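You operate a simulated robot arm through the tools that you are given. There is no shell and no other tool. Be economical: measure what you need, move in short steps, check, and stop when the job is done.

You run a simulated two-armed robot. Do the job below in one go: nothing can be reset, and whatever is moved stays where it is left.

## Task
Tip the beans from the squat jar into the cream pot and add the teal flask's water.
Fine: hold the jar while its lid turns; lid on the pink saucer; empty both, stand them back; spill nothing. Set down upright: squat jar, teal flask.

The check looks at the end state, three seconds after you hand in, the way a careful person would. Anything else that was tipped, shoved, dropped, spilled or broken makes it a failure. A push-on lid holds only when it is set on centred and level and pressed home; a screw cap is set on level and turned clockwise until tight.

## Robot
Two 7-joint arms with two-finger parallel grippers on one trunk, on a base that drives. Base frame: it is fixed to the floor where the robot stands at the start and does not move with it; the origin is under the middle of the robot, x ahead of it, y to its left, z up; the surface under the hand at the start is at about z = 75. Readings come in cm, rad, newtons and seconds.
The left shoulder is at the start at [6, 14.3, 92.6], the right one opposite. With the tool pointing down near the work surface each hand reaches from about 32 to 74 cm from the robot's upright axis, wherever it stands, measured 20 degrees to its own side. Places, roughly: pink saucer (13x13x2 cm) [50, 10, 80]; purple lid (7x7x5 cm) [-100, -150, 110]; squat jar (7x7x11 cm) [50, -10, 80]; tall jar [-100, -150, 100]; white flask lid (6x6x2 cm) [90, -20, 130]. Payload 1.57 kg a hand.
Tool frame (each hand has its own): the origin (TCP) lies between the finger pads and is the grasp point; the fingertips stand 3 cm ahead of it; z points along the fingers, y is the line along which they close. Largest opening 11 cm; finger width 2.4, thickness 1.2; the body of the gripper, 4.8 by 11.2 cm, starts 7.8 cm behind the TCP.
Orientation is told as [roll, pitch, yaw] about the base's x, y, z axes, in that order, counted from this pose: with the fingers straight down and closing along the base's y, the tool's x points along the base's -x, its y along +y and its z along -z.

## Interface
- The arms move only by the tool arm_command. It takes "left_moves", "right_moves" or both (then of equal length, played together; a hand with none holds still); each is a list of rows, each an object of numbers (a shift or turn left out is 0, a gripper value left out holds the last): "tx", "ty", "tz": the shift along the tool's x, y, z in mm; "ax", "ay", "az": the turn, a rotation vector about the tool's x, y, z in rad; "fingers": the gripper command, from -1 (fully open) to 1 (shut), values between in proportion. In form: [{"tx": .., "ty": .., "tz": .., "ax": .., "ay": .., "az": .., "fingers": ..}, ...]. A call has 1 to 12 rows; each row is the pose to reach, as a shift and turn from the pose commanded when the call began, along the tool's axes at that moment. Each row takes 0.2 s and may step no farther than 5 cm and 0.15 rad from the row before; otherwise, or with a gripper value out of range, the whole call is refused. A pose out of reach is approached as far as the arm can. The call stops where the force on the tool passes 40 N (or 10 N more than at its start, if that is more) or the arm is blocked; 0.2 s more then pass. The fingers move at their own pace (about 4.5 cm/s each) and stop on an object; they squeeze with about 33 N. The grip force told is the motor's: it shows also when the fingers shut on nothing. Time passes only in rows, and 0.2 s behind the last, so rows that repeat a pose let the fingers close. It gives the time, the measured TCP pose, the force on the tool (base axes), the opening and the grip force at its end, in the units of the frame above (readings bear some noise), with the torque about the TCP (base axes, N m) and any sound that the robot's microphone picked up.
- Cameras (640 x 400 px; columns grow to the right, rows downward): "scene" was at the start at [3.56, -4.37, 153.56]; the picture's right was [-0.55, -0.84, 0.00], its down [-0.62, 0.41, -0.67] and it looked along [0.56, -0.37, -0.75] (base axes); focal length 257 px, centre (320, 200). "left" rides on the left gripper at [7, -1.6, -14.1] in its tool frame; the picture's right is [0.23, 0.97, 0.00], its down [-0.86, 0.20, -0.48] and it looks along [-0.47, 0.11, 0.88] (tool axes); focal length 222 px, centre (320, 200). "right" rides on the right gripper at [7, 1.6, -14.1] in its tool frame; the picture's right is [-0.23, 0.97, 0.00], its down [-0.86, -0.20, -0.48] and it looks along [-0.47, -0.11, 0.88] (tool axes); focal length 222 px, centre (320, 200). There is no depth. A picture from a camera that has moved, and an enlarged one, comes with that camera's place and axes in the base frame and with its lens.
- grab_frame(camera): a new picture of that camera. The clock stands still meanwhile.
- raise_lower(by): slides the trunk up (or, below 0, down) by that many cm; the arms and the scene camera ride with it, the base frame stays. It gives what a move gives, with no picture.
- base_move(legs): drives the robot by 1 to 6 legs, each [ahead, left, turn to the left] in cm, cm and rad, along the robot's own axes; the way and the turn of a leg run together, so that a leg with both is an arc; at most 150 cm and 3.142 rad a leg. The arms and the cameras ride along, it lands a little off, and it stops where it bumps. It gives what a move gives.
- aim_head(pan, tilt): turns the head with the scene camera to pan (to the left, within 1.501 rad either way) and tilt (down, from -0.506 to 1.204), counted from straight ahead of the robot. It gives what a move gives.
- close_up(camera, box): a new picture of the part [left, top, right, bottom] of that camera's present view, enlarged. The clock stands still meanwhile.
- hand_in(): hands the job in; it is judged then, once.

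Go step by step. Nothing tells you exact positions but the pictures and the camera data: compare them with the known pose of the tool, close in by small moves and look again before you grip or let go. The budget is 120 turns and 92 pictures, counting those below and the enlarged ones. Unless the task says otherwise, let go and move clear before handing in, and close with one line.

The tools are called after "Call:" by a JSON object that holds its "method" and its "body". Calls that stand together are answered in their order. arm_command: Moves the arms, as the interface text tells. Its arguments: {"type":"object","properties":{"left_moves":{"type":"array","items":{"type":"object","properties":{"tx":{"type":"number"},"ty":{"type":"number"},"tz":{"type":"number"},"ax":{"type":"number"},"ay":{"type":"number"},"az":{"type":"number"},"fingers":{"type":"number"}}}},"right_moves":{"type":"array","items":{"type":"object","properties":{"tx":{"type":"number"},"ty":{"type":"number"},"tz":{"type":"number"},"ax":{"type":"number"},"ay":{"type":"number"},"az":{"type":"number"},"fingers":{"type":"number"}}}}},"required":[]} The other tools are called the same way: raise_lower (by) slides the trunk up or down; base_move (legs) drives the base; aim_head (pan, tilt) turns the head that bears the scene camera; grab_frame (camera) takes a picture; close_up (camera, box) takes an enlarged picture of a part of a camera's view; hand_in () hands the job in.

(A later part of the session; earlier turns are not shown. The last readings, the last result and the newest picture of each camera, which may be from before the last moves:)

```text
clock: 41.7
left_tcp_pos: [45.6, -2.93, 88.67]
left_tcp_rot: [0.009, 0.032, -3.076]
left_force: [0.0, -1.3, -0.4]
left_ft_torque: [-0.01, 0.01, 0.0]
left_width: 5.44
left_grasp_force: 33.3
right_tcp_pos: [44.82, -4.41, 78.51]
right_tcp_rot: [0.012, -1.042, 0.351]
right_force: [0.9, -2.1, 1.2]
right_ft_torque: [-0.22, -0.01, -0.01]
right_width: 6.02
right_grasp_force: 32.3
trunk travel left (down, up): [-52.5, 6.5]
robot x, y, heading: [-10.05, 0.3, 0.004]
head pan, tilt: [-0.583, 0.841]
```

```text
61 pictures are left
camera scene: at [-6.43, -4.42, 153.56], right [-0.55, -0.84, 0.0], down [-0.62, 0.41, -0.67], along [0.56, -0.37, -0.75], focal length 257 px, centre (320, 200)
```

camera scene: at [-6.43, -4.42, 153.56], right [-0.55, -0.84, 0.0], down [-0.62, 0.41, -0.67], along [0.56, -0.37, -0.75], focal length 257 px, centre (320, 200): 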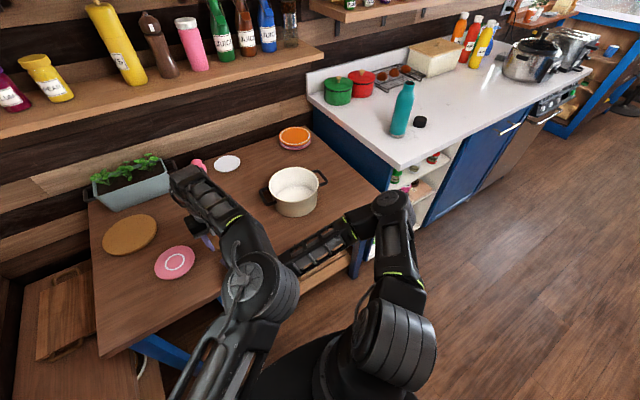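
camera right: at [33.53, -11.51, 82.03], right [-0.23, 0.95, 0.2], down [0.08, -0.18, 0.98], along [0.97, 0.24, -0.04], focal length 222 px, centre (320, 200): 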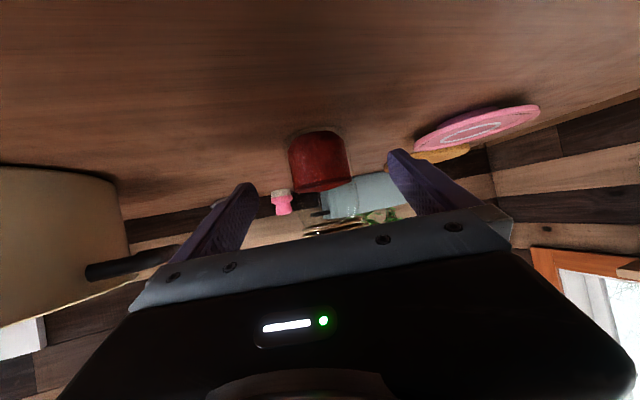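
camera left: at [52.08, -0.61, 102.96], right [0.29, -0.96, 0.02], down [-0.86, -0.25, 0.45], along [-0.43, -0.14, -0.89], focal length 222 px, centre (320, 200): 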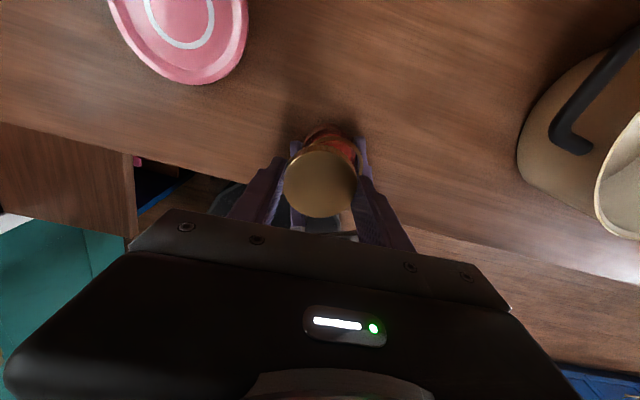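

The lid is free. Raise it and unwind the wrist.

Call:
{"method": "arm_command", "body": {"left_moves": [{"tz": -25}, {"tz": -50}, {"tz": -75}, {"tz": -75, "az": 0.14}, {"tz": -75, "az": 0.28}, {"tz": -75, "az": 0.42}, {"tz": -75, "az": 0.56}, {"tz": -75, "az": 0.7}, {"tz": -75, "az": 0.84}, {"tz": -75, "az": 0.98}, {"tz": -75, "az": 1.12}, {"tz": -75, "az": 1.26}]}}

Call:
{"method": "arm_command", "body": {"left_moves": [{"az": 0.14}, {"az": 0.28}, {"az": 0.42}, {"az": 0.56}, {"az": 0.7}, {"az": 0.84}, {"az": 0.98}, {"az": 1.12}, {"az": 1.26}, {"az": 1.4}, {"az": 1.54}, {"az": 1.68}]}}

Call:
{"method": "grab_frame", "body": {"camera": "scene"}}

```text
clock: 44.3
left_tcp_pos: [45.37, -3.0, 96.15]
left_tcp_rot: [-0.026, 0.015, 1.949]
left_force: [0.0, -0.2, -1.2]
left_ft_torque: [0.01, -0.01, 0.01]
left_width: 5.44
left_grasp_force: 33.0
left hand out of reach, approached as far as the arm can: row 1, 2, 3
right_tcp_pos: [44.78, -4.03, 78.63]
right_tcp_rot: [0.017, -1.044, 0.353]
right_force: [0.5, 0.1, -2.8]
right_ft_torque: [-0.03, 0.04, 0.05]
right_width: 5.99
right_grasp_force: 32.9
trunk travel left (down, up): [-52.5, 6.5]
robot x, y, heading: [-10.04, -0.02, 0.005]
head pan, tilt: [-0.583, 0.841]
```

```text
clock: 46.9
left_tcp_pos: [45.34, -3.01, 96.03]
left_tcp_rot: [-0.016, -0.027, 0.267]
left_force: [0.1, 0.2, -0.7]
left_ft_torque: [0.0, -0.04, -0.02]
left_width: 5.45
left_grasp_force: 33.4
right_tcp_pos: [44.73, -4.13, 78.69]
right_tcp_rot: [0.016, -1.042, 0.355]
right_force: [1.0, 0.0, -2.9]
right_ft_torque: [0.02, 0.03, 0.02]
right_width: 6.0
right_grasp_force: 33.3
trunk travel left (down, up): [-52.5, 6.5]
robot x, y, heading: [-10.23, -0.03, 0.003]
head pan, tilt: [-0.583, 0.841]
```

```text
60 pictures are left
camera scene: at [-6.39, -4.38, 153.56], right [-0.55, -0.84, 0.0], down [-0.62, 0.41, -0.67], along [0.56, -0.37, -0.75], focal length 257 px, centre (320, 200)
```

scene: 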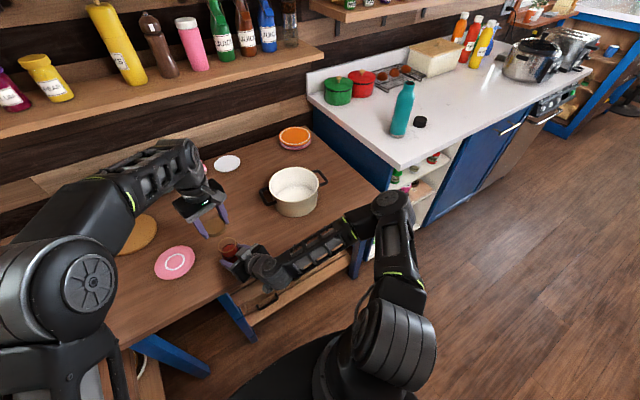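

Lid is held. Carry it over the saucer near (54.9,12.9).

Call:
{"method": "arm_command", "body": {"left_moves": [{"tx": -27, "ty": 26}, {"tx": -54, "ty": 51}, {"tx": -81, "ty": 77}, {"tx": -108, "ty": 102}, {"tx": -135, "ty": 128}, {"tx": -135, "ty": 128, "tz": 40}, {"tx": -135, "ty": 128, "tz": 85}, {"tx": -135, "ty": 128, "tz": 85}]}}

Call:
{"method": "grab_frame", "body": {"camera": "left"}}

Call:
{"method": "close_up", "body": {"camera": "scene", "box": [120, 180, 280, 280]}}

```text
clock: 48.7
left_tcp_pos: [55.31, 13.05, 87.78]
left_tcp_rot: [-0.014, -0.025, 0.268]
left_force: [-0.1, -0.3, 0.2]
left_ft_torque: [-0.01, 0.0, -0.01]
left_width: 5.46
left_grasp_force: 33.2
right_tcp_pos: [44.79, -4.13, 78.51]
right_tcp_rot: [0.015, -1.041, 0.354]
right_force: [-0.3, 0.0, -3.5]
right_ft_torque: [-0.01, 0.03, 0.03]
right_width: 6.01
right_grasp_force: 32.8
trunk travel left (down, up): [-52.5, 6.5]
robot x, y, heading: [-10.08, -0.05, 0.001]
head pan, tilt: [-0.583, 0.841]
```

```text
59 pictures are left
camera left: at [48.7, 9.63, 101.7], right [-0.48, 0.88, -0.02], down [0.76, 0.42, 0.5], along [0.45, 0.22, -0.87], focal length 222 px, centre (320, 200)
```

left: 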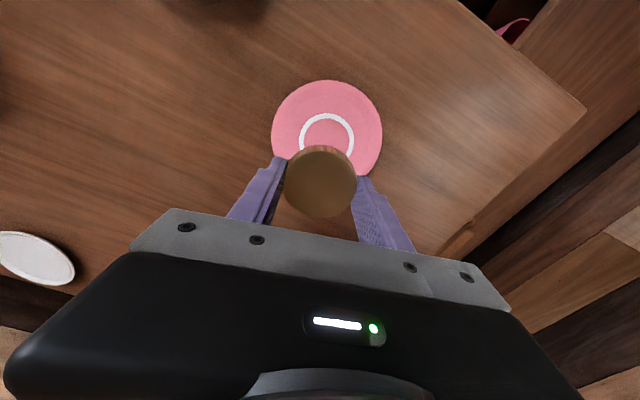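

```text
4.00 times, centred on (200, 230) of scene
camera zoom: at [-6.41, -4.39, 153.56], right [-0.55, -0.84, 0.0], down [-0.62, 0.41, -0.67], along [0.56, -0.37, -0.75], focal length 1027 px, centre (800, 80)
```

zoom: 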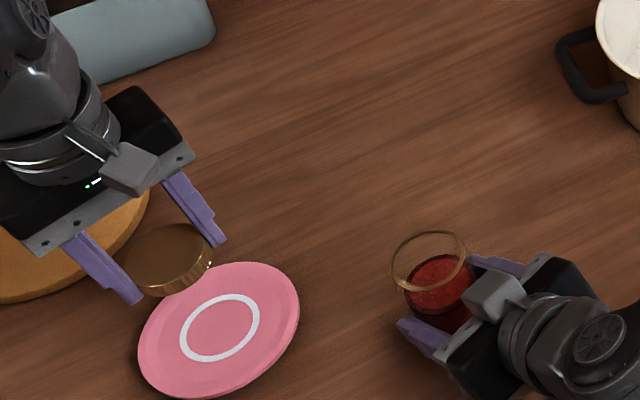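

Shift about 1 cm back to centre over the saucer, then descend.

Call:
{"method": "arm_command", "body": {"left_moves": [{"tx": 10, "tz": 20}, {"tx": 10, "tz": 50}, {"tx": 10, "tz": 75}, {"tx": 10, "tz": 80}, {"tx": 10, "tz": 83}, {"tx": 10, "tz": 83}]}}

Call:
{"method": "close_up", "body": {"camera": "left", "box": [240, 60, 400, 220]}}

Call:
{"method": "close_up", "body": {"camera": "scene", "box": [130, 210, 226, 270]}}

```text
clock: 50.1
left_tcp_pos: [54.48, 12.47, 79.75]
left_tcp_rot: [-0.016, -0.032, 0.268]
left_force: [-5.7, 1.6, 28.5]
left_ft_torque: [0.81, 0.69, 0.1]
left_width: 5.42
left_grasp_force: 32.5
right_tcp_pos: [44.48, -4.2, 78.77]
right_tcp_rot: [0.015, -1.046, 0.356]
right_force: [-0.5, 0.1, -3.5]
right_ft_torque: [-0.05, 0.06, 0.01]
right_width: 5.99
right_grasp_force: 32.9
trunk travel left (down, up): [-52.5, 6.5]
robot x, y, heading: [-9.96, 0.07, 0.0]
head pan, tilt: [-0.583, 0.841]
```

```text
2.50 times, centred on (320, 140) of left
camera zoom: at [47.85, 9.27, 93.7], right [-0.48, 0.88, -0.02], down [0.75, 0.42, 0.5], along [0.45, 0.22, -0.86], focal length 555 px, centre (320, 350)
```

zoom: 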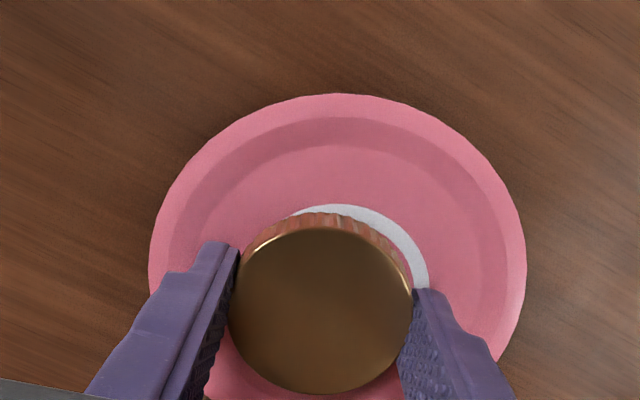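

```text
6.67 times, centred on (178, 240) of scene
camera zoom: at [-6.75, -4.44, 153.6], right [-0.55, -0.84, 0.0], down [-0.62, 0.41, -0.67], along [0.56, -0.37, -0.74], focal length 1712 px, centre (1267, -67)
```

zoom: 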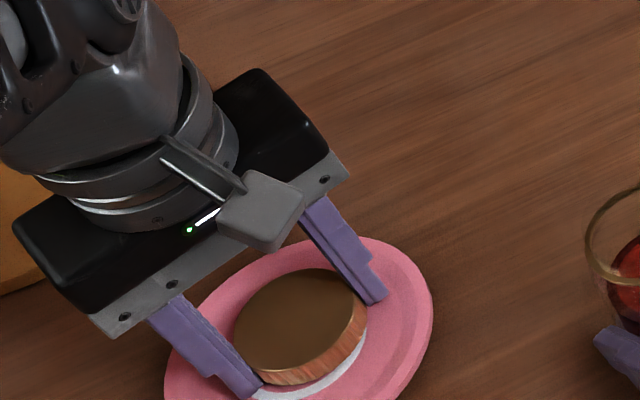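

It touched the saucer. Ease up 3 mm, shift 6 mm toward me, lower softly and release.

Call:
{"method": "arm_command", "body": {"left_moves": [{"tz": -5}, {"tz": -5, "tx": 6}, {"tz": -1.5, "tx": 6}, {"tz": -1.5, "tx": 6}, {"tz": -1.5, "tx": 6, "fingers": 0.2}, {"tz": -1.5, "tx": 6, "fingers": -0.3}, {"tz": -1.5, "tx": 6, "fingers": -0.3}, {"tz": -30, "tx": 6, "fingers": -0.3}, {"tz": -75, "tx": 6}, {"tz": -120, "tx": 6}, {"tz": -120, "tx": 6}]}}

Call:
{"method": "close_up", "body": {"camera": "left", "box": [240, 60, 400, 220]}}

Call:
{"method": "close_up", "body": {"camera": "scene", "box": [120, 200, 280, 300]}}

```text
clock: 52.5
left_tcp_pos: [53.81, 12.6, 91.4]
left_tcp_rot: [-0.013, -0.025, 0.269]
left_force: [0.7, 0.3, 0.4]
left_ft_torque: [-0.05, -0.01, -0.01]
left_width: 7.17
left_grasp_force: 0.0
right_tcp_pos: [44.72, -3.97, 78.55]
right_tcp_rot: [0.016, -1.043, 0.354]
right_force: [0.0, 0.0, -3.6]
right_ft_torque: [-0.02, 0.08, 0.0]
right_width: 6.0
right_grasp_force: 33.3
trunk travel left (down, up): [-52.5, 6.5]
robot x, y, heading: [-10.01, 0.1, 0.007]
head pan, tilt: [-0.583, 0.841]
```

```text
2.50 times, centred on (320, 140) of left
camera zoom: at [47.14, 9.25, 105.32], right [-0.48, 0.88, -0.02], down [0.76, 0.42, 0.5], along [0.44, 0.22, -0.87], focal length 555 px, centre (320, 350)
```

zoom: 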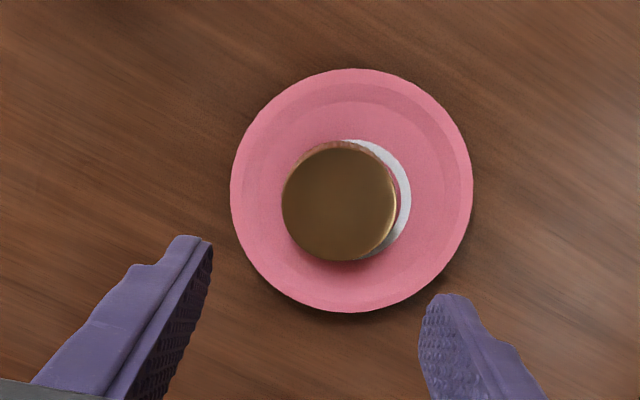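

```text
4.00 times, centred on (200, 250) of scene
camera zoom: at [-6.37, -4.38, 153.55], right [-0.55, -0.84, 0.0], down [-0.62, 0.41, -0.67], along [0.56, -0.37, -0.75], focal length 1027 px, centre (800, 0)
```

zoom: 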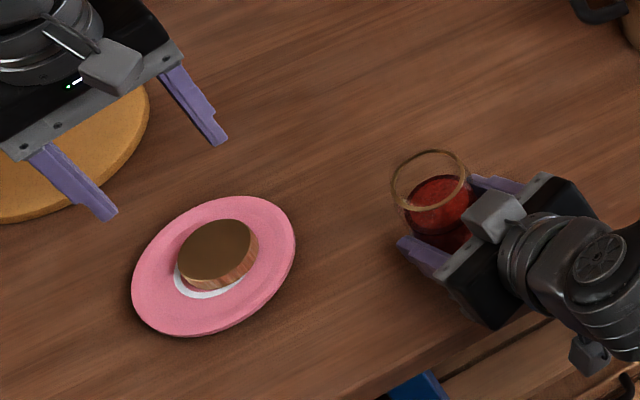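

The lid sits on the saucer. Now measure the pot for the pour.

Call:
{"method": "close_up", "body": {"camera": "scene", "box": [240, 150, 360, 225]}}

```text
5.33 times, centred on (300, 188) of scene
camera zoom: at [-6.37, -4.38, 153.55], right [-0.55, -0.84, 0.0], down [-0.62, 0.41, -0.67], along [0.56, -0.37, -0.75], focal length 1370 px, centre (427, 267)
```

zoom: 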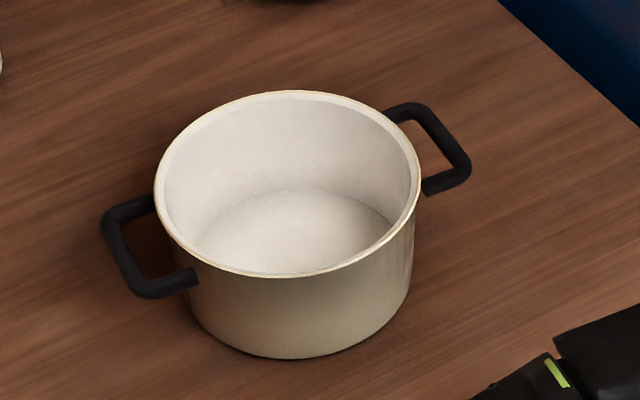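

Pot centre is about (56.4,-34.2), rim z≈85.5 and radius ≈9.2. Lift the jar straight up 19 cm.

Call:
{"method": "arm_command", "body": {"right_moves": [{"tx": -17, "tz": -10}, {"tx": -50, "tz": -29}, {"tx": -84, "tz": -48}, {"tx": -118, "tz": -68}, {"tx": -152, "tz": -88}, {"tx": -165, "tz": -95}, {"tx": -165, "tz": -95}]}}

Call:
{"method": "close_up", "body": {"camera": "scene", "box": [160, 150, 320, 250]}}

```text
clock: 54.1
left_tcp_pos: [53.75, 12.52, 91.16]
left_tcp_rot: [-0.014, -0.025, 0.271]
left_force: [0.6, -0.2, 0.4]
left_ft_torque: [0.01, 0.0, 0.03]
left_width: 7.16
left_grasp_force: 0.0
right_tcp_pos: [44.85, -4.16, 97.78]
right_tcp_rot: [0.015, -1.043, 0.353]
right_force: [0.0, 0.1, -3.6]
right_ft_torque: [-0.04, 0.05, -0.01]
right_width: 6.02
right_grasp_force: 32.9
trunk travel left (down, up): [-52.5, 6.5]
robot x, y, heading: [-10.21, 0.03, -0.002]
head pan, tilt: [-0.583, 0.841]
```

```text
4.00 times, centred on (240, 200) of scene
camera zoom: at [-6.39, -4.39, 153.56], right [-0.55, -0.84, 0.0], down [-0.62, 0.41, -0.67], along [0.56, -0.37, -0.75], focal length 1027 px, centre (640, 200)
```

zoom: 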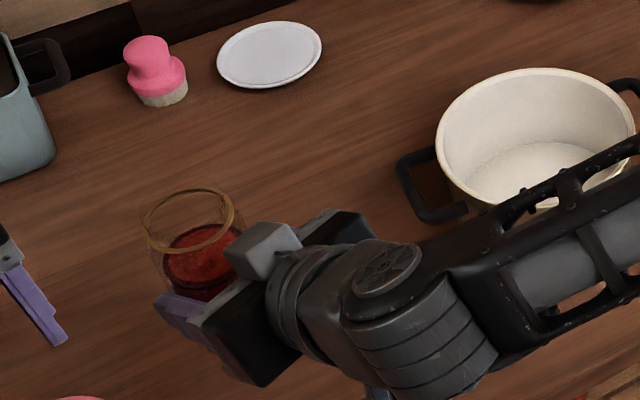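

Jar is upright. Carry it over to the left side of the pot while yawing straight.

Call:
{"method": "arm_command", "body": {"right_moves": [{"ty": -30, "ax": 0.034, "az": 0.02}, {"ty": -65, "ax": 0.07, "az": 0.041}, {"ty": -100, "ax": 0.11, "az": 0.064}, {"ty": -135, "ax": 0.15, "az": 0.088}, {"ty": -170, "ax": 0.19, "az": 0.111, "tz": 3}, {"ty": -205, "ax": 0.23, "az": 0.134, "tz": 5}, {"ty": -240, "ax": 0.27, "az": 0.158, "tz": 7}, {"ty": -270, "ax": 0.305, "az": 0.178, "tz": 9}, {"ty": -280, "ax": 0.305, "az": 0.178, "tz": 9}, {"ty": -280, "ax": 0.305, "az": 0.178, "tz": 9}]}}

Call:
{"method": "grab_frame", "body": {"camera": "scene"}}

Call:
{"method": "grab_frame", "body": {"camera": "right"}}

```text
clock: 56.3
left_tcp_pos: [53.75, 12.43, 91.31]
left_tcp_rot: [-0.014, -0.026, 0.267]
left_force: [0.2, -0.4, 0.5]
left_ft_torque: [0.02, 0.01, -0.04]
left_width: 7.14
left_grasp_force: 0.2
right_tcp_pos: [55.85, -30.16, 96.95]
right_tcp_rot: [0.016, -1.04, 0.0]
right_force: [-0.5, 0.3, -3.7]
right_ft_torque: [0.01, 0.03, 0.03]
right_width: 6.0
right_grasp_force: 33.2
trunk travel left (down, up): [-52.5, 6.5]
robot x, y, heading: [-10.0, -0.06, -0.005]
head pan, tilt: [-0.583, 0.841]
```

```text
51 pictures are left
camera scene: at [-6.39, -4.4, 153.56], right [-0.55, -0.84, 0.0], down [-0.62, 0.41, -0.67], along [0.56, -0.37, -0.75], focal length 257 px, centre (320, 200)
```

scene: 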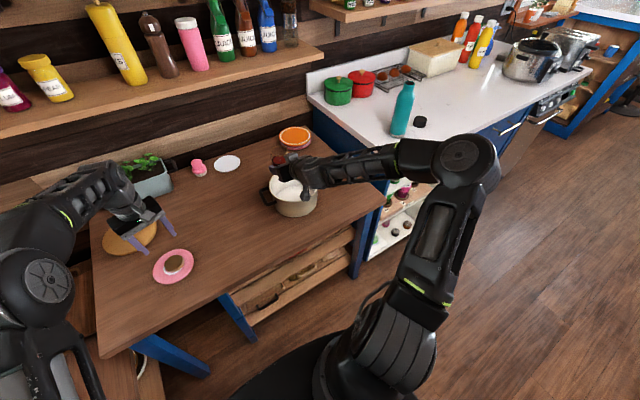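

```text
50 pictures are left
camera right: at [40.13, -28.76, 98.16], right [0.1, 0.97, 0.2], down [0.02, -0.21, 0.98], along [0.99, -0.09, -0.04], focal length 222 px, centre (320, 200)
```

right: 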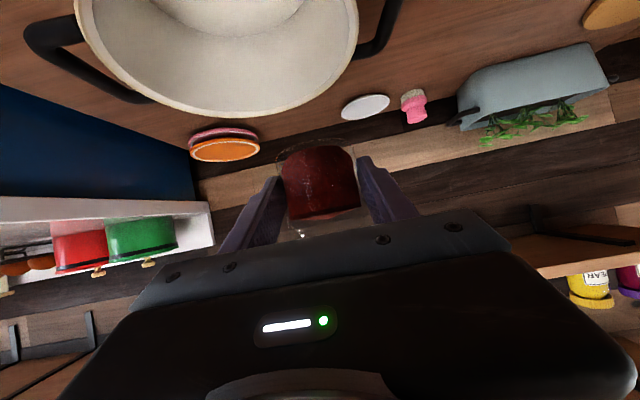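

Jar is above the pot's left half. Begin rolling it right about the forward axis.

Call:
{"method": "arm_command", "body": {"right_moves": [{"ax": -0.06, "az": 0.103}, {"ax": -0.121, "az": 0.207}, {"ax": -0.182, "az": 0.31}, {"ax": -0.243, "az": 0.414}, {"ax": -0.304, "az": 0.517}, {"ax": -0.364, "az": 0.621}, {"ax": -0.415, "az": 0.707}, {"ax": -0.415, "az": 0.707}]}}

Call:
{"method": "close_up", "body": {"camera": "scene", "box": [240, 130, 360, 220]}}

```text
clock: 58.1
left_tcp_pos: [53.8, 12.54, 91.31]
left_tcp_rot: [-0.013, -0.026, 0.268]
left_force: [0.2, -0.3, 0.8]
left_ft_torque: [0.01, -0.03, 0.0]
left_width: 7.15
left_grasp_force: 0.0
right_tcp_pos: [55.63, -30.05, 97.07]
right_tcp_rot: [1.135, -0.623, -0.885]
right_force: [-0.3, -0.5, -3.3]
right_ft_torque: [0.06, 0.07, 0.0]
right_width: 6.04
right_grasp_force: 32.4
trunk travel left (down, up): [-52.5, 6.5]
robot x, y, heading: [-10.09, 0.03, -0.002]
head pan, tilt: [-0.583, 0.841]
```

```text
4.44 times, centred on (300, 175) of scene
camera zoom: at [-6.39, -4.4, 153.56], right [-0.55, -0.84, 0.0], down [-0.62, 0.41, -0.67], along [0.56, -0.37, -0.75], focal length 1142 px, centre (409, 311)
```

zoom: 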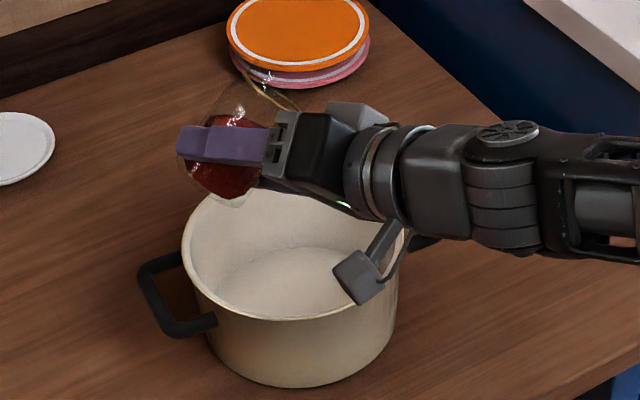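

Tilt is about 47° with the mouth over the pot centre. Continue slowly.

Call:
{"method": "arm_command", "body": {"right_moves": [{"ax": -0.05, "az": 0.086}, {"ax": -0.101, "az": 0.172}, {"ax": -0.152, "az": 0.259}, {"ax": -0.202, "az": 0.345}, {"ax": -0.253, "az": 0.431}, {"ax": -0.304, "az": 0.517}, {"ax": -0.354, "az": 0.603}, {"ax": -0.405, "az": 0.69}, {"ax": -0.405, "az": 0.69}, {"ax": -0.405, "az": 0.69}]}}

Call:
{"method": "close_up", "body": {"camera": "scene", "box": [240, 130, 360, 220]}}

```text
clock: 60.3
left_tcp_pos: [53.65, 12.51, 91.39]
left_tcp_rot: [-0.013, -0.026, 0.269]
left_force: [-0.5, 0.7, -0.6]
left_ft_torque: [0.0, 0.0, 0.0]
left_width: 7.14
left_grasp_force: 0.1
right_tcp_pos: [55.77, -30.06, 96.98]
right_tcp_rot: [1.599, 0.049, -1.025]
right_force: [-0.3, -0.2, -3.3]
right_ft_torque: [0.09, 0.07, 0.0]
right_width: 6.03
right_grasp_force: 33.0
trunk travel left (down, up): [-52.5, 6.5]
robot x, y, heading: [-10.24, 0.02, 0.003]
head pan, tilt: [-0.583, 0.841]
```

```text
4.44 times, centred on (300, 175) of scene
camera zoom: at [-6.38, -4.41, 153.56], right [-0.55, -0.84, 0.0], down [-0.62, 0.41, -0.67], along [0.56, -0.37, -0.75], focal length 1142 px, centre (409, 311)
```

zoom: 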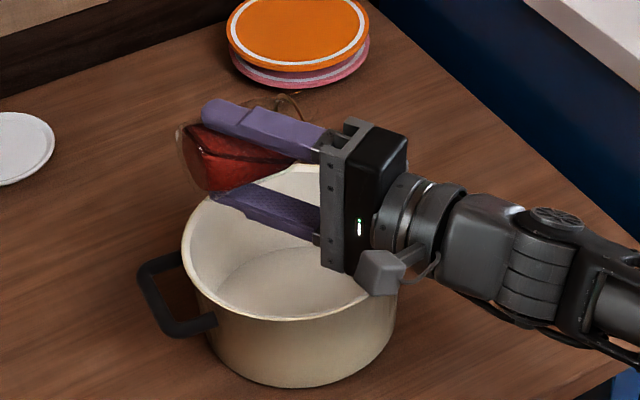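

At 90° the beans are still inside. I'll shift 1.5 cm back to centre the mouth and continue tilting.

Call:
{"method": "arm_command", "body": {"right_moves": [{"tx": 7.6, "tz": -12.9}, {"tx": 7.6, "tz": -12.9, "ax": -0.05, "az": 0.086}, {"tx": 7.6, "tz": -12.9, "ax": -0.101, "az": 0.172}, {"tx": 7.6, "tz": -12.9, "ax": -0.152, "az": 0.259}, {"tx": 7.6, "tz": -12.9, "ax": -0.202, "az": 0.345}, {"tx": 7.6, "tz": -12.9, "ax": -0.253, "az": 0.431}, {"tx": 7.6, "tz": -12.9, "ax": -0.304, "az": 0.517}, {"tx": 7.6, "tz": -12.9, "ax": -0.354, "az": 0.603}, {"tx": 7.6, "tz": -12.9, "ax": -0.405, "az": 0.69}, {"tx": 7.6, "tz": -12.9, "ax": -0.455, "az": 0.776}, {"tx": 7.6, "tz": -12.9, "ax": -0.455, "az": 0.776}, {"tx": 7.6, "tz": -12.9, "ax": -0.455, "az": 0.776}]}}

Call:
{"method": "close_up", "body": {"camera": "scene", "box": [240, 130, 360, 220]}}

```text
clock: 62.9
left_tcp_pos: [53.71, 12.47, 91.42]
left_tcp_rot: [-0.015, -0.026, 0.269]
left_force: [0.1, 0.0, -0.7]
left_ft_torque: [0.0, 0.01, -0.03]
left_width: 7.15
left_grasp_force: 0.0
right_tcp_pos: [54.15, -30.15, 97.02]
right_tcp_rot: [2.192, 0.782, -0.761]
right_force: [-0.3, -0.7, -2.9]
right_ft_torque: [0.0, 0.05, 0.0]
right_width: 5.99
right_grasp_force: 33.0
trunk travel left (down, up): [-52.5, 6.5]
robot x, y, heading: [-10.0, -0.03, -0.0]
head pan, tilt: [-0.583, 0.841]
```

```text
4.44 times, centred on (300, 175) of scene
camera zoom: at [-6.4, -4.4, 153.56], right [-0.55, -0.84, 0.0], down [-0.62, 0.41, -0.67], along [0.56, -0.37, -0.75], focal length 1142 px, centre (409, 311)
```

zoom: 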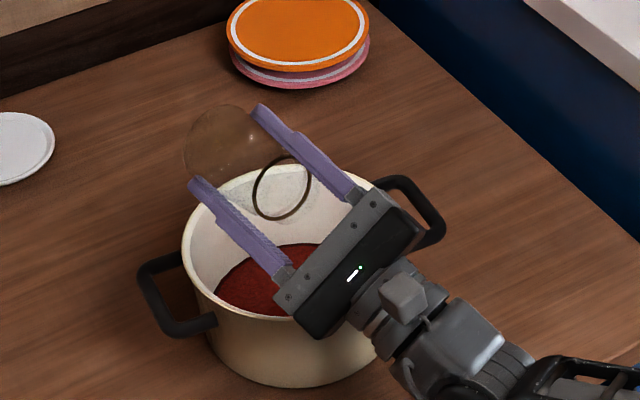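

The beans have gone into the pot. Tilt a little more to shed any stragglers and check.

Call:
{"method": "arm_command", "body": {"right_moves": [{"ax": -0.06, "az": 0.103}, {"ax": -0.121, "az": 0.207}, {"ax": -0.182, "az": 0.31}, {"ax": -0.182, "az": 0.31}, {"ax": -0.182, "az": 0.31}]}}

Call:
{"method": "close_up", "body": {"camera": "scene", "box": [260, 140, 332, 200]}}

```text
clock: 64.1
left_tcp_pos: [53.78, 12.42, 91.41]
left_tcp_rot: [-0.014, -0.027, 0.268]
left_force: [1.1, -0.4, -0.8]
left_ft_torque: [0.03, 0.0, 0.03]
left_width: 7.14
left_grasp_force: 0.0
right_tcp_pos: [54.16, -30.04, 96.94]
right_tcp_rot: [2.665, 0.986, -0.39]
right_force: [-0.3, -0.5, -3.3]
right_ft_torque: [0.01, 0.05, -0.01]
right_width: 6.0
right_grasp_force: 32.4
trunk travel left (down, up): [-52.5, 6.5]
robot x, y, heading: [-9.99, -0.14, 0.001]
head pan, tilt: [-0.583, 0.841]
```

```text
6.67 times, centred on (296, 170) of scene
camera zoom: at [-6.4, -4.4, 153.56], right [-0.55, -0.84, 0.0], down [-0.62, 0.41, -0.67], along [0.56, -0.37, -0.75], focal length 1712 px, centre (480, 400)
```

zoom: 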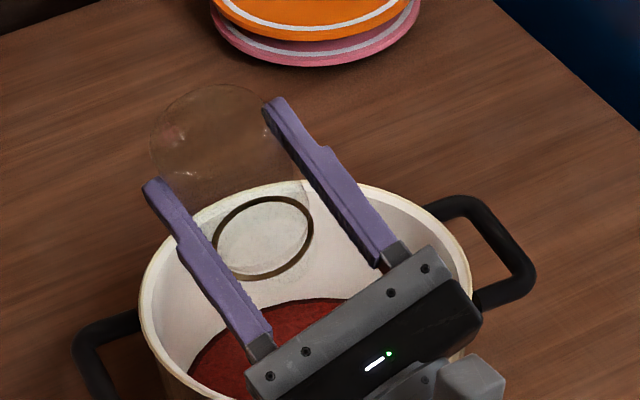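

Jar is empty. Roll it back upright.

Call:
{"method": "arm_command", "body": {"right_moves": [{"ax": 0.071, "az": -0.121}, {"ax": 0.142, "az": -0.242}, {"ax": 0.213, "az": -0.363}, {"ax": 0.284, "az": -0.484}, {"ax": 0.355, "az": -0.605}, {"ax": 0.426, "az": -0.726}, {"ax": 0.497, "az": -0.847}, {"ax": 0.568, "az": -0.968}, {"ax": 0.639, "az": -1.089}, {"ax": 0.71, "az": -1.21}]}}

Call:
{"method": "arm_command", "body": {"right_moves": [{"ax": 0.071, "az": -0.121}, {"ax": 0.142, "az": -0.242}, {"ax": 0.213, "az": -0.363}, {"ax": 0.284, "az": -0.484}, {"ax": 0.355, "az": -0.605}, {"ax": 0.426, "az": -0.726}, {"ax": 0.497, "az": -0.847}, {"ax": 0.568, "az": -0.968}, {"ax": 0.639, "az": -1.089}, {"ax": 0.71, "az": -1.21}, {"ax": 0.747, "az": -1.273}, {"ax": 0.747, "az": -1.273}]}}

```text
clock: 66.3
left_tcp_pos: [53.72, 12.48, 91.37]
left_tcp_rot: [-0.012, -0.026, 0.269]
left_force: [0.3, -0.4, 0.3]
left_ft_torque: [0.01, -0.01, -0.03]
left_width: 7.17
left_grasp_force: 0.1
right_tcp_pos: [54.22, -30.16, 97.0]
right_tcp_rot: [1.526, -0.076, -1.025]
right_force: [0.7, 0.5, -2.8]
right_ft_torque: [0.01, 0.04, 0.0]
right_width: 5.99
right_grasp_force: 33.1
trunk travel left (down, up): [-52.5, 6.5]
robot x, y, heading: [-10.38, 0.01, 0.003]
head pan, tilt: [-0.583, 0.841]
```

```text
clock: 68.9
left_tcp_pos: [53.82, 12.5, 91.29]
left_tcp_rot: [-0.014, -0.026, 0.269]
left_force: [-0.5, -0.4, 0.1]
left_ft_torque: [-0.02, -0.01, 0.0]
left_width: 7.16
left_grasp_force: 0.1
right_tcp_pos: [54.16, -30.11, 97.03]
right_tcp_rot: [0.011, -1.04, 0.005]
right_force: [-0.9, -0.6, -2.4]
right_ft_torque: [-0.03, 0.0, 0.02]
right_width: 6.0
right_grasp_force: 32.8
trunk travel left (down, up): [-52.5, 6.5]
robot x, y, heading: [-10.03, -0.11, 0.0]
head pan, tilt: [-0.583, 0.841]
```

Now carry the jar back to its original place (TCP target 52.7,-6.3) at height.

Call:
{"method": "arm_command", "body": {"right_moves": [{"ty": 30, "ax": -0.04, "az": -0.023}, {"ty": 62, "ax": -0.08, "az": -0.047, "tz": -2}, {"ty": 95, "ax": -0.12, "az": -0.07, "tz": -4, "tx": 2}, {"ty": 130, "ax": -0.16, "az": -0.094, "tz": -6, "tx": 4}, {"ty": 165, "ax": -0.2, "az": -0.118, "tz": -8, "tx": 5}, {"ty": 200, "ax": -0.25, "az": -0.147, "tz": -10, "tx": 6}, {"ty": 230, "ax": -0.303, "az": -0.178, "tz": -12, "tx": 7}, {"ty": 238, "ax": -0.303, "az": -0.178, "tz": -12.6, "tx": 7.4}, {"ty": 238, "ax": -0.303, "az": -0.178, "tz": -12.6, "tx": 7.4}]}}

Call:
{"method": "close_up", "body": {"camera": "scene", "box": [180, 140, 340, 240]}}

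```text
clock: 70.9
left_tcp_pos: [53.76, 12.33, 91.39]
left_tcp_rot: [-0.013, -0.027, 0.268]
left_force: [-0.1, -0.1, -0.6]
left_ft_torque: [-0.01, -0.01, 0.03]
left_width: 7.12
left_grasp_force: 0.1
right_tcp_pos: [52.4, -6.3, 97.21]
right_tcp_rot: [0.011, -1.043, 0.355]
right_force: [0.4, 0.4, -3.0]
right_ft_torque: [0.0, 0.03, 0.03]
right_width: 6.04
right_grasp_force: 33.3
trunk travel left (down, up): [-52.5, 6.5]
robot x, y, heading: [-9.92, -0.05, 0.003]
head pan, tilt: [-0.583, 0.841]
```

```text
4.00 times, centred on (260, 190) of scene
camera zoom: at [-6.4, -4.39, 153.56], right [-0.55, -0.84, 0.0], down [-0.62, 0.41, -0.67], along [0.56, -0.37, -0.75], focal length 1027 px, centre (560, 240)
```

zoom: 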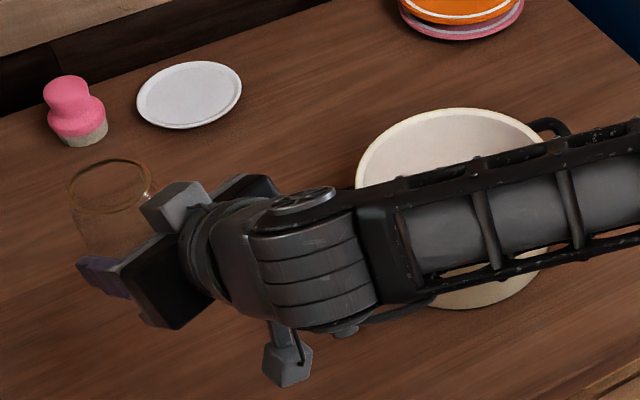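

Jar is upright and empty. Descend partway and check that the forearm clears the pot.

Call:
{"method": "arm_command", "body": {"right_moves": [{"tx": 27, "tz": 9, "ty": 2}, {"tx": 54, "tz": 18, "ty": 4}, {"tx": 81, "tz": 28, "ty": 6}, {"tx": 108, "tz": 37, "ty": 8}, {"tx": 108, "tz": 37, "ty": 8}]}}

Call:
{"method": "close_up", "body": {"camera": "scene", "box": [180, 150, 360, 262]}}

```text
clock: 72.1
left_tcp_pos: [53.71, 12.42, 91.3]
left_tcp_rot: [-0.012, -0.025, 0.268]
left_force: [0.3, -0.5, -0.3]
left_ft_torque: [-0.02, -0.01, 0.01]
left_width: 7.14
left_grasp_force: 0.0
right_tcp_pos: [49.98, -6.32, 85.97]
right_tcp_rot: [0.014, -1.041, 0.354]
right_force: [0.4, 0.7, -2.4]
right_ft_torque: [-0.04, -0.01, 0.05]
right_width: 5.97
right_grasp_force: 33.4
trunk travel left (down, up): [-52.5, 6.5]
robot x, y, heading: [-10.24, -0.01, 0.003]
head pan, tilt: [-0.583, 0.841]
```

```text
3.56 times, centred on (270, 206) of scene
camera zoom: at [-6.4, -4.38, 153.56], right [-0.55, -0.84, 0.0], down [-0.62, 0.41, -0.67], along [0.56, -0.37, -0.75], focal length 913 px, centre (498, 179)
```

zoom: 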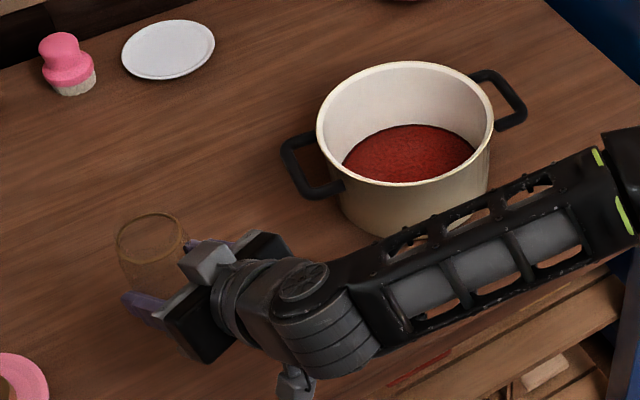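

All clear. Lower the jar to the table.

Call:
{"method": "arm_command", "body": {"right_moves": [{"tx": 22, "tz": 13}, {"tx": 44, "tz": 26}, {"tx": 58, "tz": 34}, {"tx": 62, "tz": 36.5}, {"tx": 62, "tz": 36.5}]}}

Call:
{"method": "close_up", "body": {"camera": "scene", "box": [190, 200, 286, 260]}}

```text
clock: 73.3
left_tcp_pos: [53.69, 12.55, 91.47]
left_tcp_rot: [-0.015, -0.027, 0.268]
left_force: [0.1, 0.3, 1.0]
left_ft_torque: [0.0, 0.0, 0.03]
left_width: 7.15
left_grasp_force: 0.0
right_tcp_pos: [50.04, -6.17, 78.85]
right_tcp_rot: [0.012, -1.041, 0.357]
right_force: [-0.4, -0.1, -2.8]
right_ft_torque: [-0.03, 0.05, 0.01]
right_width: 6.01
right_grasp_force: 33.0
trunk travel left (down, up): [-52.5, 6.5]
robot x, y, heading: [-10.25, -0.17, -0.0]
head pan, tilt: [-0.583, 0.841]
```

```text
6.67 times, centred on (238, 230) of scene
camera zoom: at [-6.4, -4.39, 153.56], right [-0.55, -0.84, 0.0], down [-0.62, 0.41, -0.67], along [0.56, -0.37, -0.75], focal length 1712 px, centre (867, 0)
```

zoom: 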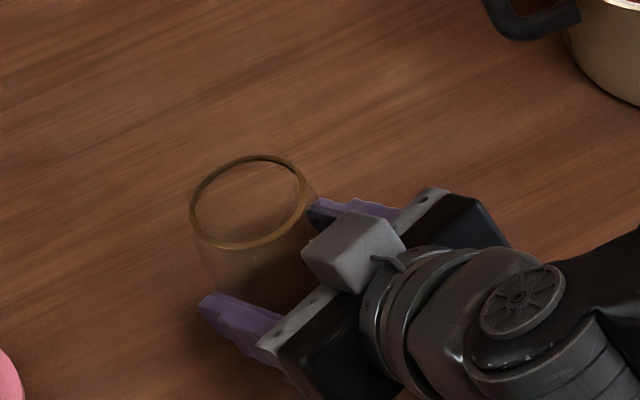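

Still just above the table. Feel down in 1 mm steps.

Call:
{"method": "arm_command", "body": {"right_moves": [{"tx": 1, "tz": 0.5}, {"tx": 1.9, "tz": 1.1}, {"tx": 2.6, "tz": 1.5}, {"tx": 2.6, "tz": 1.5}]}}

```text
clock: 74.3
left_tcp_pos: [53.58, 12.49, 91.38]
left_tcp_rot: [-0.013, -0.027, 0.268]
left_force: [0.2, -0.2, -0.5]
left_ft_torque: [0.01, 0.03, 0.02]
left_width: 7.17
left_grasp_force: 0.1
right_tcp_pos: [49.95, -6.18, 78.73]
right_tcp_rot: [0.009, -1.046, 0.359]
right_force: [2.5, -1.5, 15.2]
right_ft_torque: [-0.3, 0.1, 0.06]
right_width: 5.97
right_grasp_force: 32.8
trunk travel left (down, up): [-52.5, 6.5]
robot x, y, heading: [-9.91, -0.4, 0.003]
head pan, tilt: [-0.583, 0.841]
```

Contact made. Ease off a touch, open, and back straight out.

Call:
{"method": "arm_command", "body": {"right_moves": [{"tx": -1, "tz": -0.6}, {"tx": -1, "tz": -0.6, "fingers": -1}, {"tx": -1, "tz": -0.6, "fingers": -1}, {"tx": -1, "tz": -0.6, "fingers": -1}, {"tx": -1, "tz": -20}, {"tx": -1, "tz": -60}, {"tx": -1, "tz": -100}, {"tx": -1, "tz": -130}, {"tx": -1, "tz": -130}]}}

Call:
{"method": "grab_frame", "body": {"camera": "scene"}}

Call:
{"method": "close_up", "body": {"camera": "scene", "box": [190, 180, 286, 260]}}

```text
clock: 76.3
left_tcp_pos: [53.68, 12.49, 91.35]
left_tcp_rot: [-0.015, -0.027, 0.269]
left_force: [-0.4, 0.0, 0.1]
left_ft_torque: [0.0, -0.01, -0.03]
left_width: 7.18
left_grasp_force: 0.0
right_tcp_pos: [39.63, -10.23, 85.17]
right_tcp_rot: [0.012, -1.041, 0.354]
right_force: [-0.3, 0.6, -0.1]
right_ft_torque: [0.01, 0.01, 0.01]
right_width: 11.03
right_grasp_force: 0.1
trunk travel left (down, up): [-52.5, 6.5]
robot x, y, heading: [-9.95, 0.02, -0.003]
head pan, tilt: [-0.583, 0.841]
```

```text
42 pictures are left
camera scene: at [-6.4, -4.39, 153.56], right [-0.55, -0.84, 0.0], down [-0.62, 0.41, -0.67], along [0.56, -0.37, -0.75], focal length 257 px, centre (320, 200)
```

scene: 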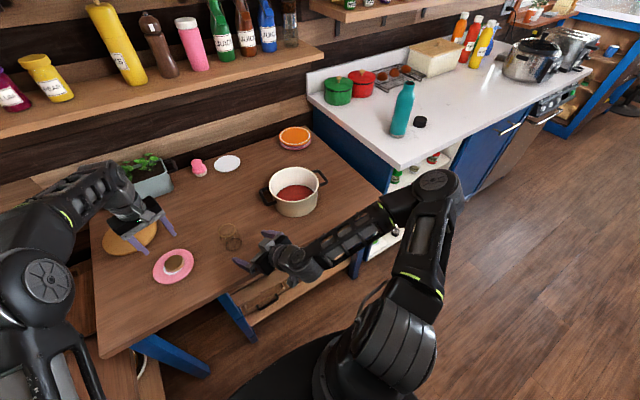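

```text
5.00 times, centred on (238, 220) of scene
camera zoom: at [-6.4, -4.39, 153.56], right [-0.55, -0.84, 0.0], down [-0.62, 0.41, -0.67], along [0.56, -0.37, -0.75], focal length 1284 px, centre (730, 100)
```

zoom: 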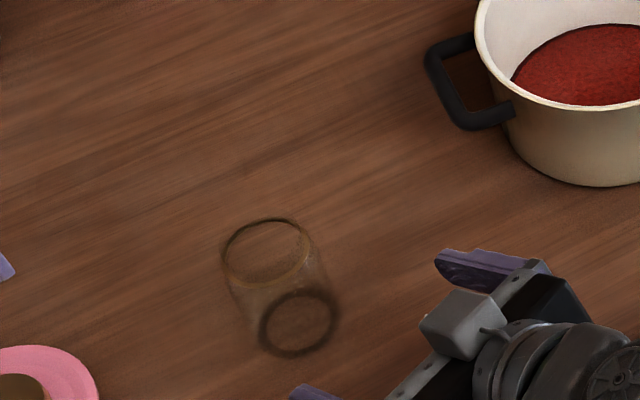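

The jar stands upright and empty, and the beans are in the pot. Next the flask: I'll first retract both hands so the base can slide right safely.

Call:
{"method": "arm_command", "body": {"left_moves": [{"tz": -30}, {"tz": -60, "tx": 20}, {"tz": -90, "tx": 50}, {"tz": -120, "tx": 85}, {"tz": -130, "tx": 125}, {"tz": -130, "tx": 165}, {"tz": -130, "tx": 205}, {"tz": -130, "tx": 230}, {"tz": -130, "tx": 230}], "right_moves": [{"tz": -25, "tx": -10, "ty": -10}, {"tz": -50, "tx": -20, "ty": -30, "ax": 0.04, "az": 0.023}, {"tz": -75, "tx": -30, "ty": -50, "ax": 0.09, "az": 0.052}, {"tz": -100, "tx": -40, "ty": -70, "ax": 0.14, "az": 0.082}, {"tz": -125, "tx": -50, "ty": -90, "ax": 0.19, "az": 0.111}, {"tz": -150, "tx": -60, "ty": -110, "ax": 0.24, "az": 0.14}, {"tz": -175, "tx": -70, "ty": -130, "ax": 0.29, "az": 0.169}, {"tz": -200, "tx": -78, "ty": -141, "ax": 0.305, "az": 0.178}, {"tz": -200, "tx": -78, "ty": -141, "ax": 0.305, "az": 0.178}]}}

Call:
{"method": "arm_command", "body": {"right_moves": [{"ay": -0.13}, {"ay": -0.26}, {"ay": -0.39}, {"ay": -0.53}, {"ay": -0.53}]}}

```text
clock: 78.3
left_tcp_pos: [31.01, 6.53, 103.91]
left_tcp_rot: [-0.012, -0.025, 0.269]
left_force: [-0.5, 0.5, 0.1]
left_ft_torque: [0.0, 0.0, 0.04]
left_width: 7.15
left_grasp_force: 0.0
right_tcp_pos: [37.77, -31.3, 104.31]
right_tcp_rot: [0.013, -1.039, 0.002]
right_force: [-0.1, 0.7, -0.3]
right_ft_torque: [0.01, -0.01, 0.0]
right_width: 11.0
right_grasp_force: 0.1
right hand out of reach, approached as far as the arm can: row 1, 2, 3, 4, 5, 6, 7, 8, 9
trunk travel left (down, up): [-52.5, 6.5]
robot x, y, heading: [-9.87, -0.16, -0.002]
head pan, tilt: [-0.583, 0.841]
```

```text
clock: 79.5
left_tcp_pos: [31.21, 6.46, 103.88]
left_tcp_rot: [-0.015, -0.026, 0.269]
left_force: [-0.3, -0.1, -0.1]
left_ft_torque: [0.0, -0.02, 0.01]
left_width: 7.15
left_grasp_force: 0.0
right_tcp_pos: [40.85, -34.0, 103.85]
right_tcp_rot: [1.651, -1.565, -1.637]
right_force: [0.7, -1.1, 0.6]
right_ft_torque: [0.03, 0.0, -0.03]
right_width: 10.98
right_grasp_force: 0.0
right hand out of reach, approached as far as the arm can: row 1, 2, 3, 4, 5
trunk travel left (down, up): [-52.5, 6.5]
robot x, y, heading: [-10.06, 0.15, 0.003]
head pan, tilt: [-0.583, 0.841]
```

Hands are clear. Slide the base 42 cm to the right.

Call:
{"method": "base_move", "body": {"legs": [[0, -42, 0]]}}

Call:
{"method": "grab_frame", "body": {"camera": "scene"}}

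Call:
{"method": "grab_frame", "body": {"camera": "right"}}

```text
clock: 82.1
left_tcp_pos: [31.16, -35.48, 103.72]
left_tcp_rot: [-0.013, -0.026, 0.27]
left_force: [1.0, -0.1, -0.3]
left_ft_torque: [0.04, -0.03, -0.03]
left_width: 7.13
left_grasp_force: 0.1
right_tcp_pos: [41.14, -75.92, 103.82]
right_tcp_rot: [1.539, -1.563, -1.525]
right_force: [0.2, -0.1, 0.9]
right_ft_torque: [-0.01, -0.03, 0.04]
right_width: 11.0
right_grasp_force: 0.1
trunk travel left (down, up): [-52.5, 6.5]
robot x, y, heading: [-9.9, -41.69, 0.001]
head pan, tilt: [-0.583, 0.841]
```

```text
40 pictures are left
camera scene: at [-6.29, -46.46, 153.56], right [-0.55, -0.84, 0.0], down [-0.62, 0.41, -0.67], along [0.56, -0.36, -0.75], focal length 257 px, centre (320, 200)
```

scene: 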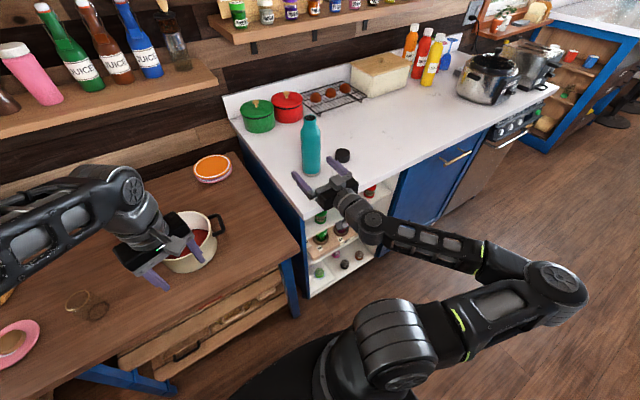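

```text
39 pictures are left
camera right: at [27.03, -74.39, 96.91], right [-0.02, 0.97, 0.23], down [-0.47, -0.21, 0.85], along [0.88, -0.1, 0.47], focal length 222 px, centre (320, 200)
```

right: 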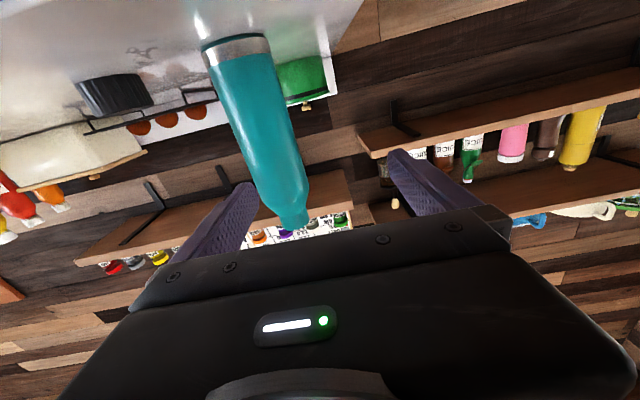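

Combining views, the counter is at z≈92 and the flask at (52.5,-80.8), about 21 cm tall. Before gripping it I'll test, with the empty hand, whether the wrist can roll left.

Call:
{"method": "arm_command", "body": {"right_moves": [{"az": -0.15}, {"az": -0.3}, {"az": -0.45}, {"az": -0.6}, {"az": -0.75}, {"az": -0.9}, {"az": -1.05}, {"az": -1.2}, {"az": -1.35}, {"az": -1.5}, {"az": -1.65}, {"az": -1.8}]}}

```text
clock: 84.7
left_tcp_pos: [31.26, -35.45, 103.81]
left_tcp_rot: [-0.013, -0.026, 0.271]
left_force: [0.5, 0.2, 0.3]
left_ft_torque: [0.03, 0.02, -0.01]
left_width: 7.14
left_grasp_force: 0.1
right_tcp_pos: [41.14, -76.06, 103.79]
right_tcp_rot: [-1.572, 0.227, 1.586]
right_force: [0.3, 0.3, -1.5]
right_ft_torque: [0.02, 0.01, 0.0]
right_width: 11.0
right_grasp_force: 0.1
trunk travel left (down, up): [-52.5, 6.5]
robot x, y, heading: [-10.15, -41.98, 0.007]
head pan, tilt: [-0.583, 0.841]
```

Left roll reaches 1.8 rad; check a bit further.

Call:
{"method": "arm_command", "body": {"right_moves": [{"az": -0.15}, {"az": -0.3}, {"az": -0.45}, {"az": -0.6}, {"az": -0.75}, {"az": -0.75}]}}

```text
clock: 86.1
left_tcp_pos: [31.23, -35.43, 103.84]
left_tcp_rot: [-0.014, -0.027, 0.27]
left_force: [1.2, 0.2, 0.0]
left_ft_torque: [0.01, 0.02, -0.02]
left_width: 7.13
left_grasp_force: 0.0
right_tcp_pos: [41.17, -75.96, 103.83]
right_tcp_rot: [-1.57, 0.977, 1.589]
right_force: [-0.7, 0.1, -0.4]
right_ft_torque: [0.03, 0.0, 0.03]
right_width: 11.0
right_grasp_force: 0.1
trunk travel left (down, up): [-52.5, 6.5]
robot x, y, heading: [-9.92, -42.0, 0.005]
head pan, tilt: [-0.583, 0.841]
```

Left roll of 146° works. Roll back, then align with the flask.

Call:
{"method": "arm_command", "body": {"right_moves": [{"az": 0.15}, {"az": 0.3}, {"az": 0.45}, {"az": 0.6}, {"az": 0.75}, {"az": 0.9}, {"az": 1.05}, {"az": 1.2}, {"az": 1.35}]}}

Call:
{"method": "arm_command", "body": {"right_moves": [{"az": 0.15}, {"az": 0.3}, {"az": 0.45}, {"az": 0.6}, {"az": 0.75}, {"az": 0.9}, {"az": 1.05}, {"az": 1.2}, {"az": 1.2}]}}

Call:
{"method": "arm_command", "body": {"right_moves": [{"ty": -25}, {"ty": -49}, {"ty": -49, "tz": 20}, {"ty": -49, "tz": 20}]}}

Call:
{"method": "grab_frame", "body": {"camera": "right"}}

Call:
{"method": "close_up", "body": {"camera": "scene", "box": [250, 100, 410, 200]}}

```text
clock: 88.1
left_tcp_pos: [31.28, -35.48, 103.9]
left_tcp_rot: [-0.013, -0.025, 0.271]
left_force: [0.2, 0.6, -0.2]
left_ft_torque: [0.01, 0.02, -0.01]
left_width: 7.16
left_grasp_force: 0.1
right_tcp_pos: [41.13, -75.96, 103.81]
right_tcp_rot: [-1.57, -0.379, 1.587]
right_force: [0.3, 0.0, 0.4]
right_ft_torque: [-0.01, 0.02, 0.0]
right_width: 11.0
right_grasp_force: 0.1
trunk travel left (down, up): [-52.5, 6.5]
robot x, y, heading: [-10.21, -42.15, 0.005]
head pan, tilt: [-0.583, 0.841]
```

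```text
clock: 90.1
left_tcp_pos: [31.26, -35.43, 103.93]
left_tcp_rot: [-0.013, -0.026, 0.271]
left_force: [0.4, 0.4, 0.3]
left_ft_torque: [0.04, 0.01, -0.01]
left_width: 7.16
left_grasp_force: 0.1
right_tcp_pos: [41.09, -75.88, 103.89]
right_tcp_rot: [1.549, -1.565, -1.531]
right_force: [-0.2, 0.1, -0.5]
right_ft_torque: [-0.03, -0.04, 0.02]
right_width: 11.03
right_grasp_force: 0.1
trunk travel left (down, up): [-52.5, 6.5]
robot x, y, heading: [-9.86, -42.12, 0.004]
head pan, tilt: [-0.583, 0.841]
```

```text
clock: 91.1
left_tcp_pos: [31.21, -35.51, 103.97]
left_tcp_rot: [-0.012, -0.026, 0.27]
left_force: [-0.2, 0.4, 0.0]
left_ft_torque: [0.01, 0.01, -0.01]
left_width: 7.17
left_grasp_force: 0.2
right_tcp_pos: [43.27, -80.77, 103.73]
right_tcp_rot: [1.562, -1.568, -1.546]
right_force: [0.3, -0.1, -0.3]
right_ft_torque: [-0.02, -0.03, 0.0]
right_width: 11.0
right_grasp_force: 0.1
trunk travel left (down, up): [-52.5, 6.5]
robot x, y, heading: [-9.74, -42.12, 0.004]
head pan, tilt: [-0.583, 0.841]
```

```text
38 pictures are left
camera right: at [29.2, -79.26, 96.85], right [-0.02, 0.97, 0.23], down [-0.48, -0.21, 0.85], along [0.88, -0.1, 0.47], focal length 222 px, centre (320, 200)
```

right: 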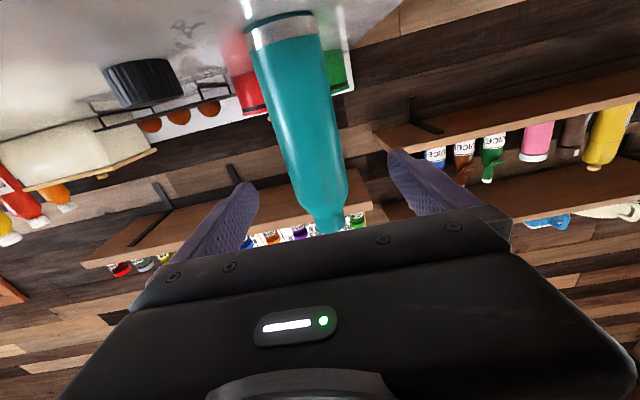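

```text
4.00 times, centred on (330, 150) of scene
camera zoom: at [-6.33, -46.38, 153.56], right [-0.55, -0.84, 0.0], down [-0.62, 0.41, -0.67], along [0.56, -0.36, -0.75], focal length 1027 px, centre (280, 400)
```

zoom: 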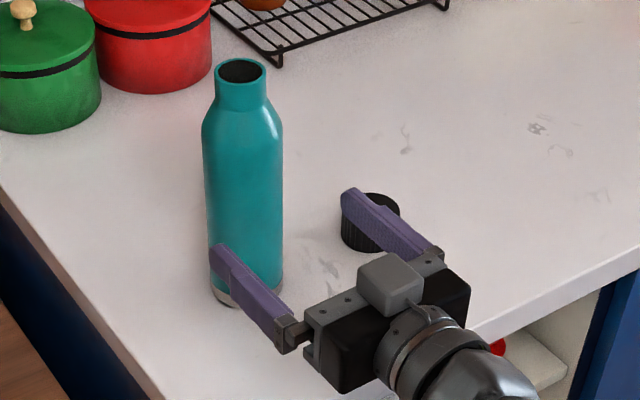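

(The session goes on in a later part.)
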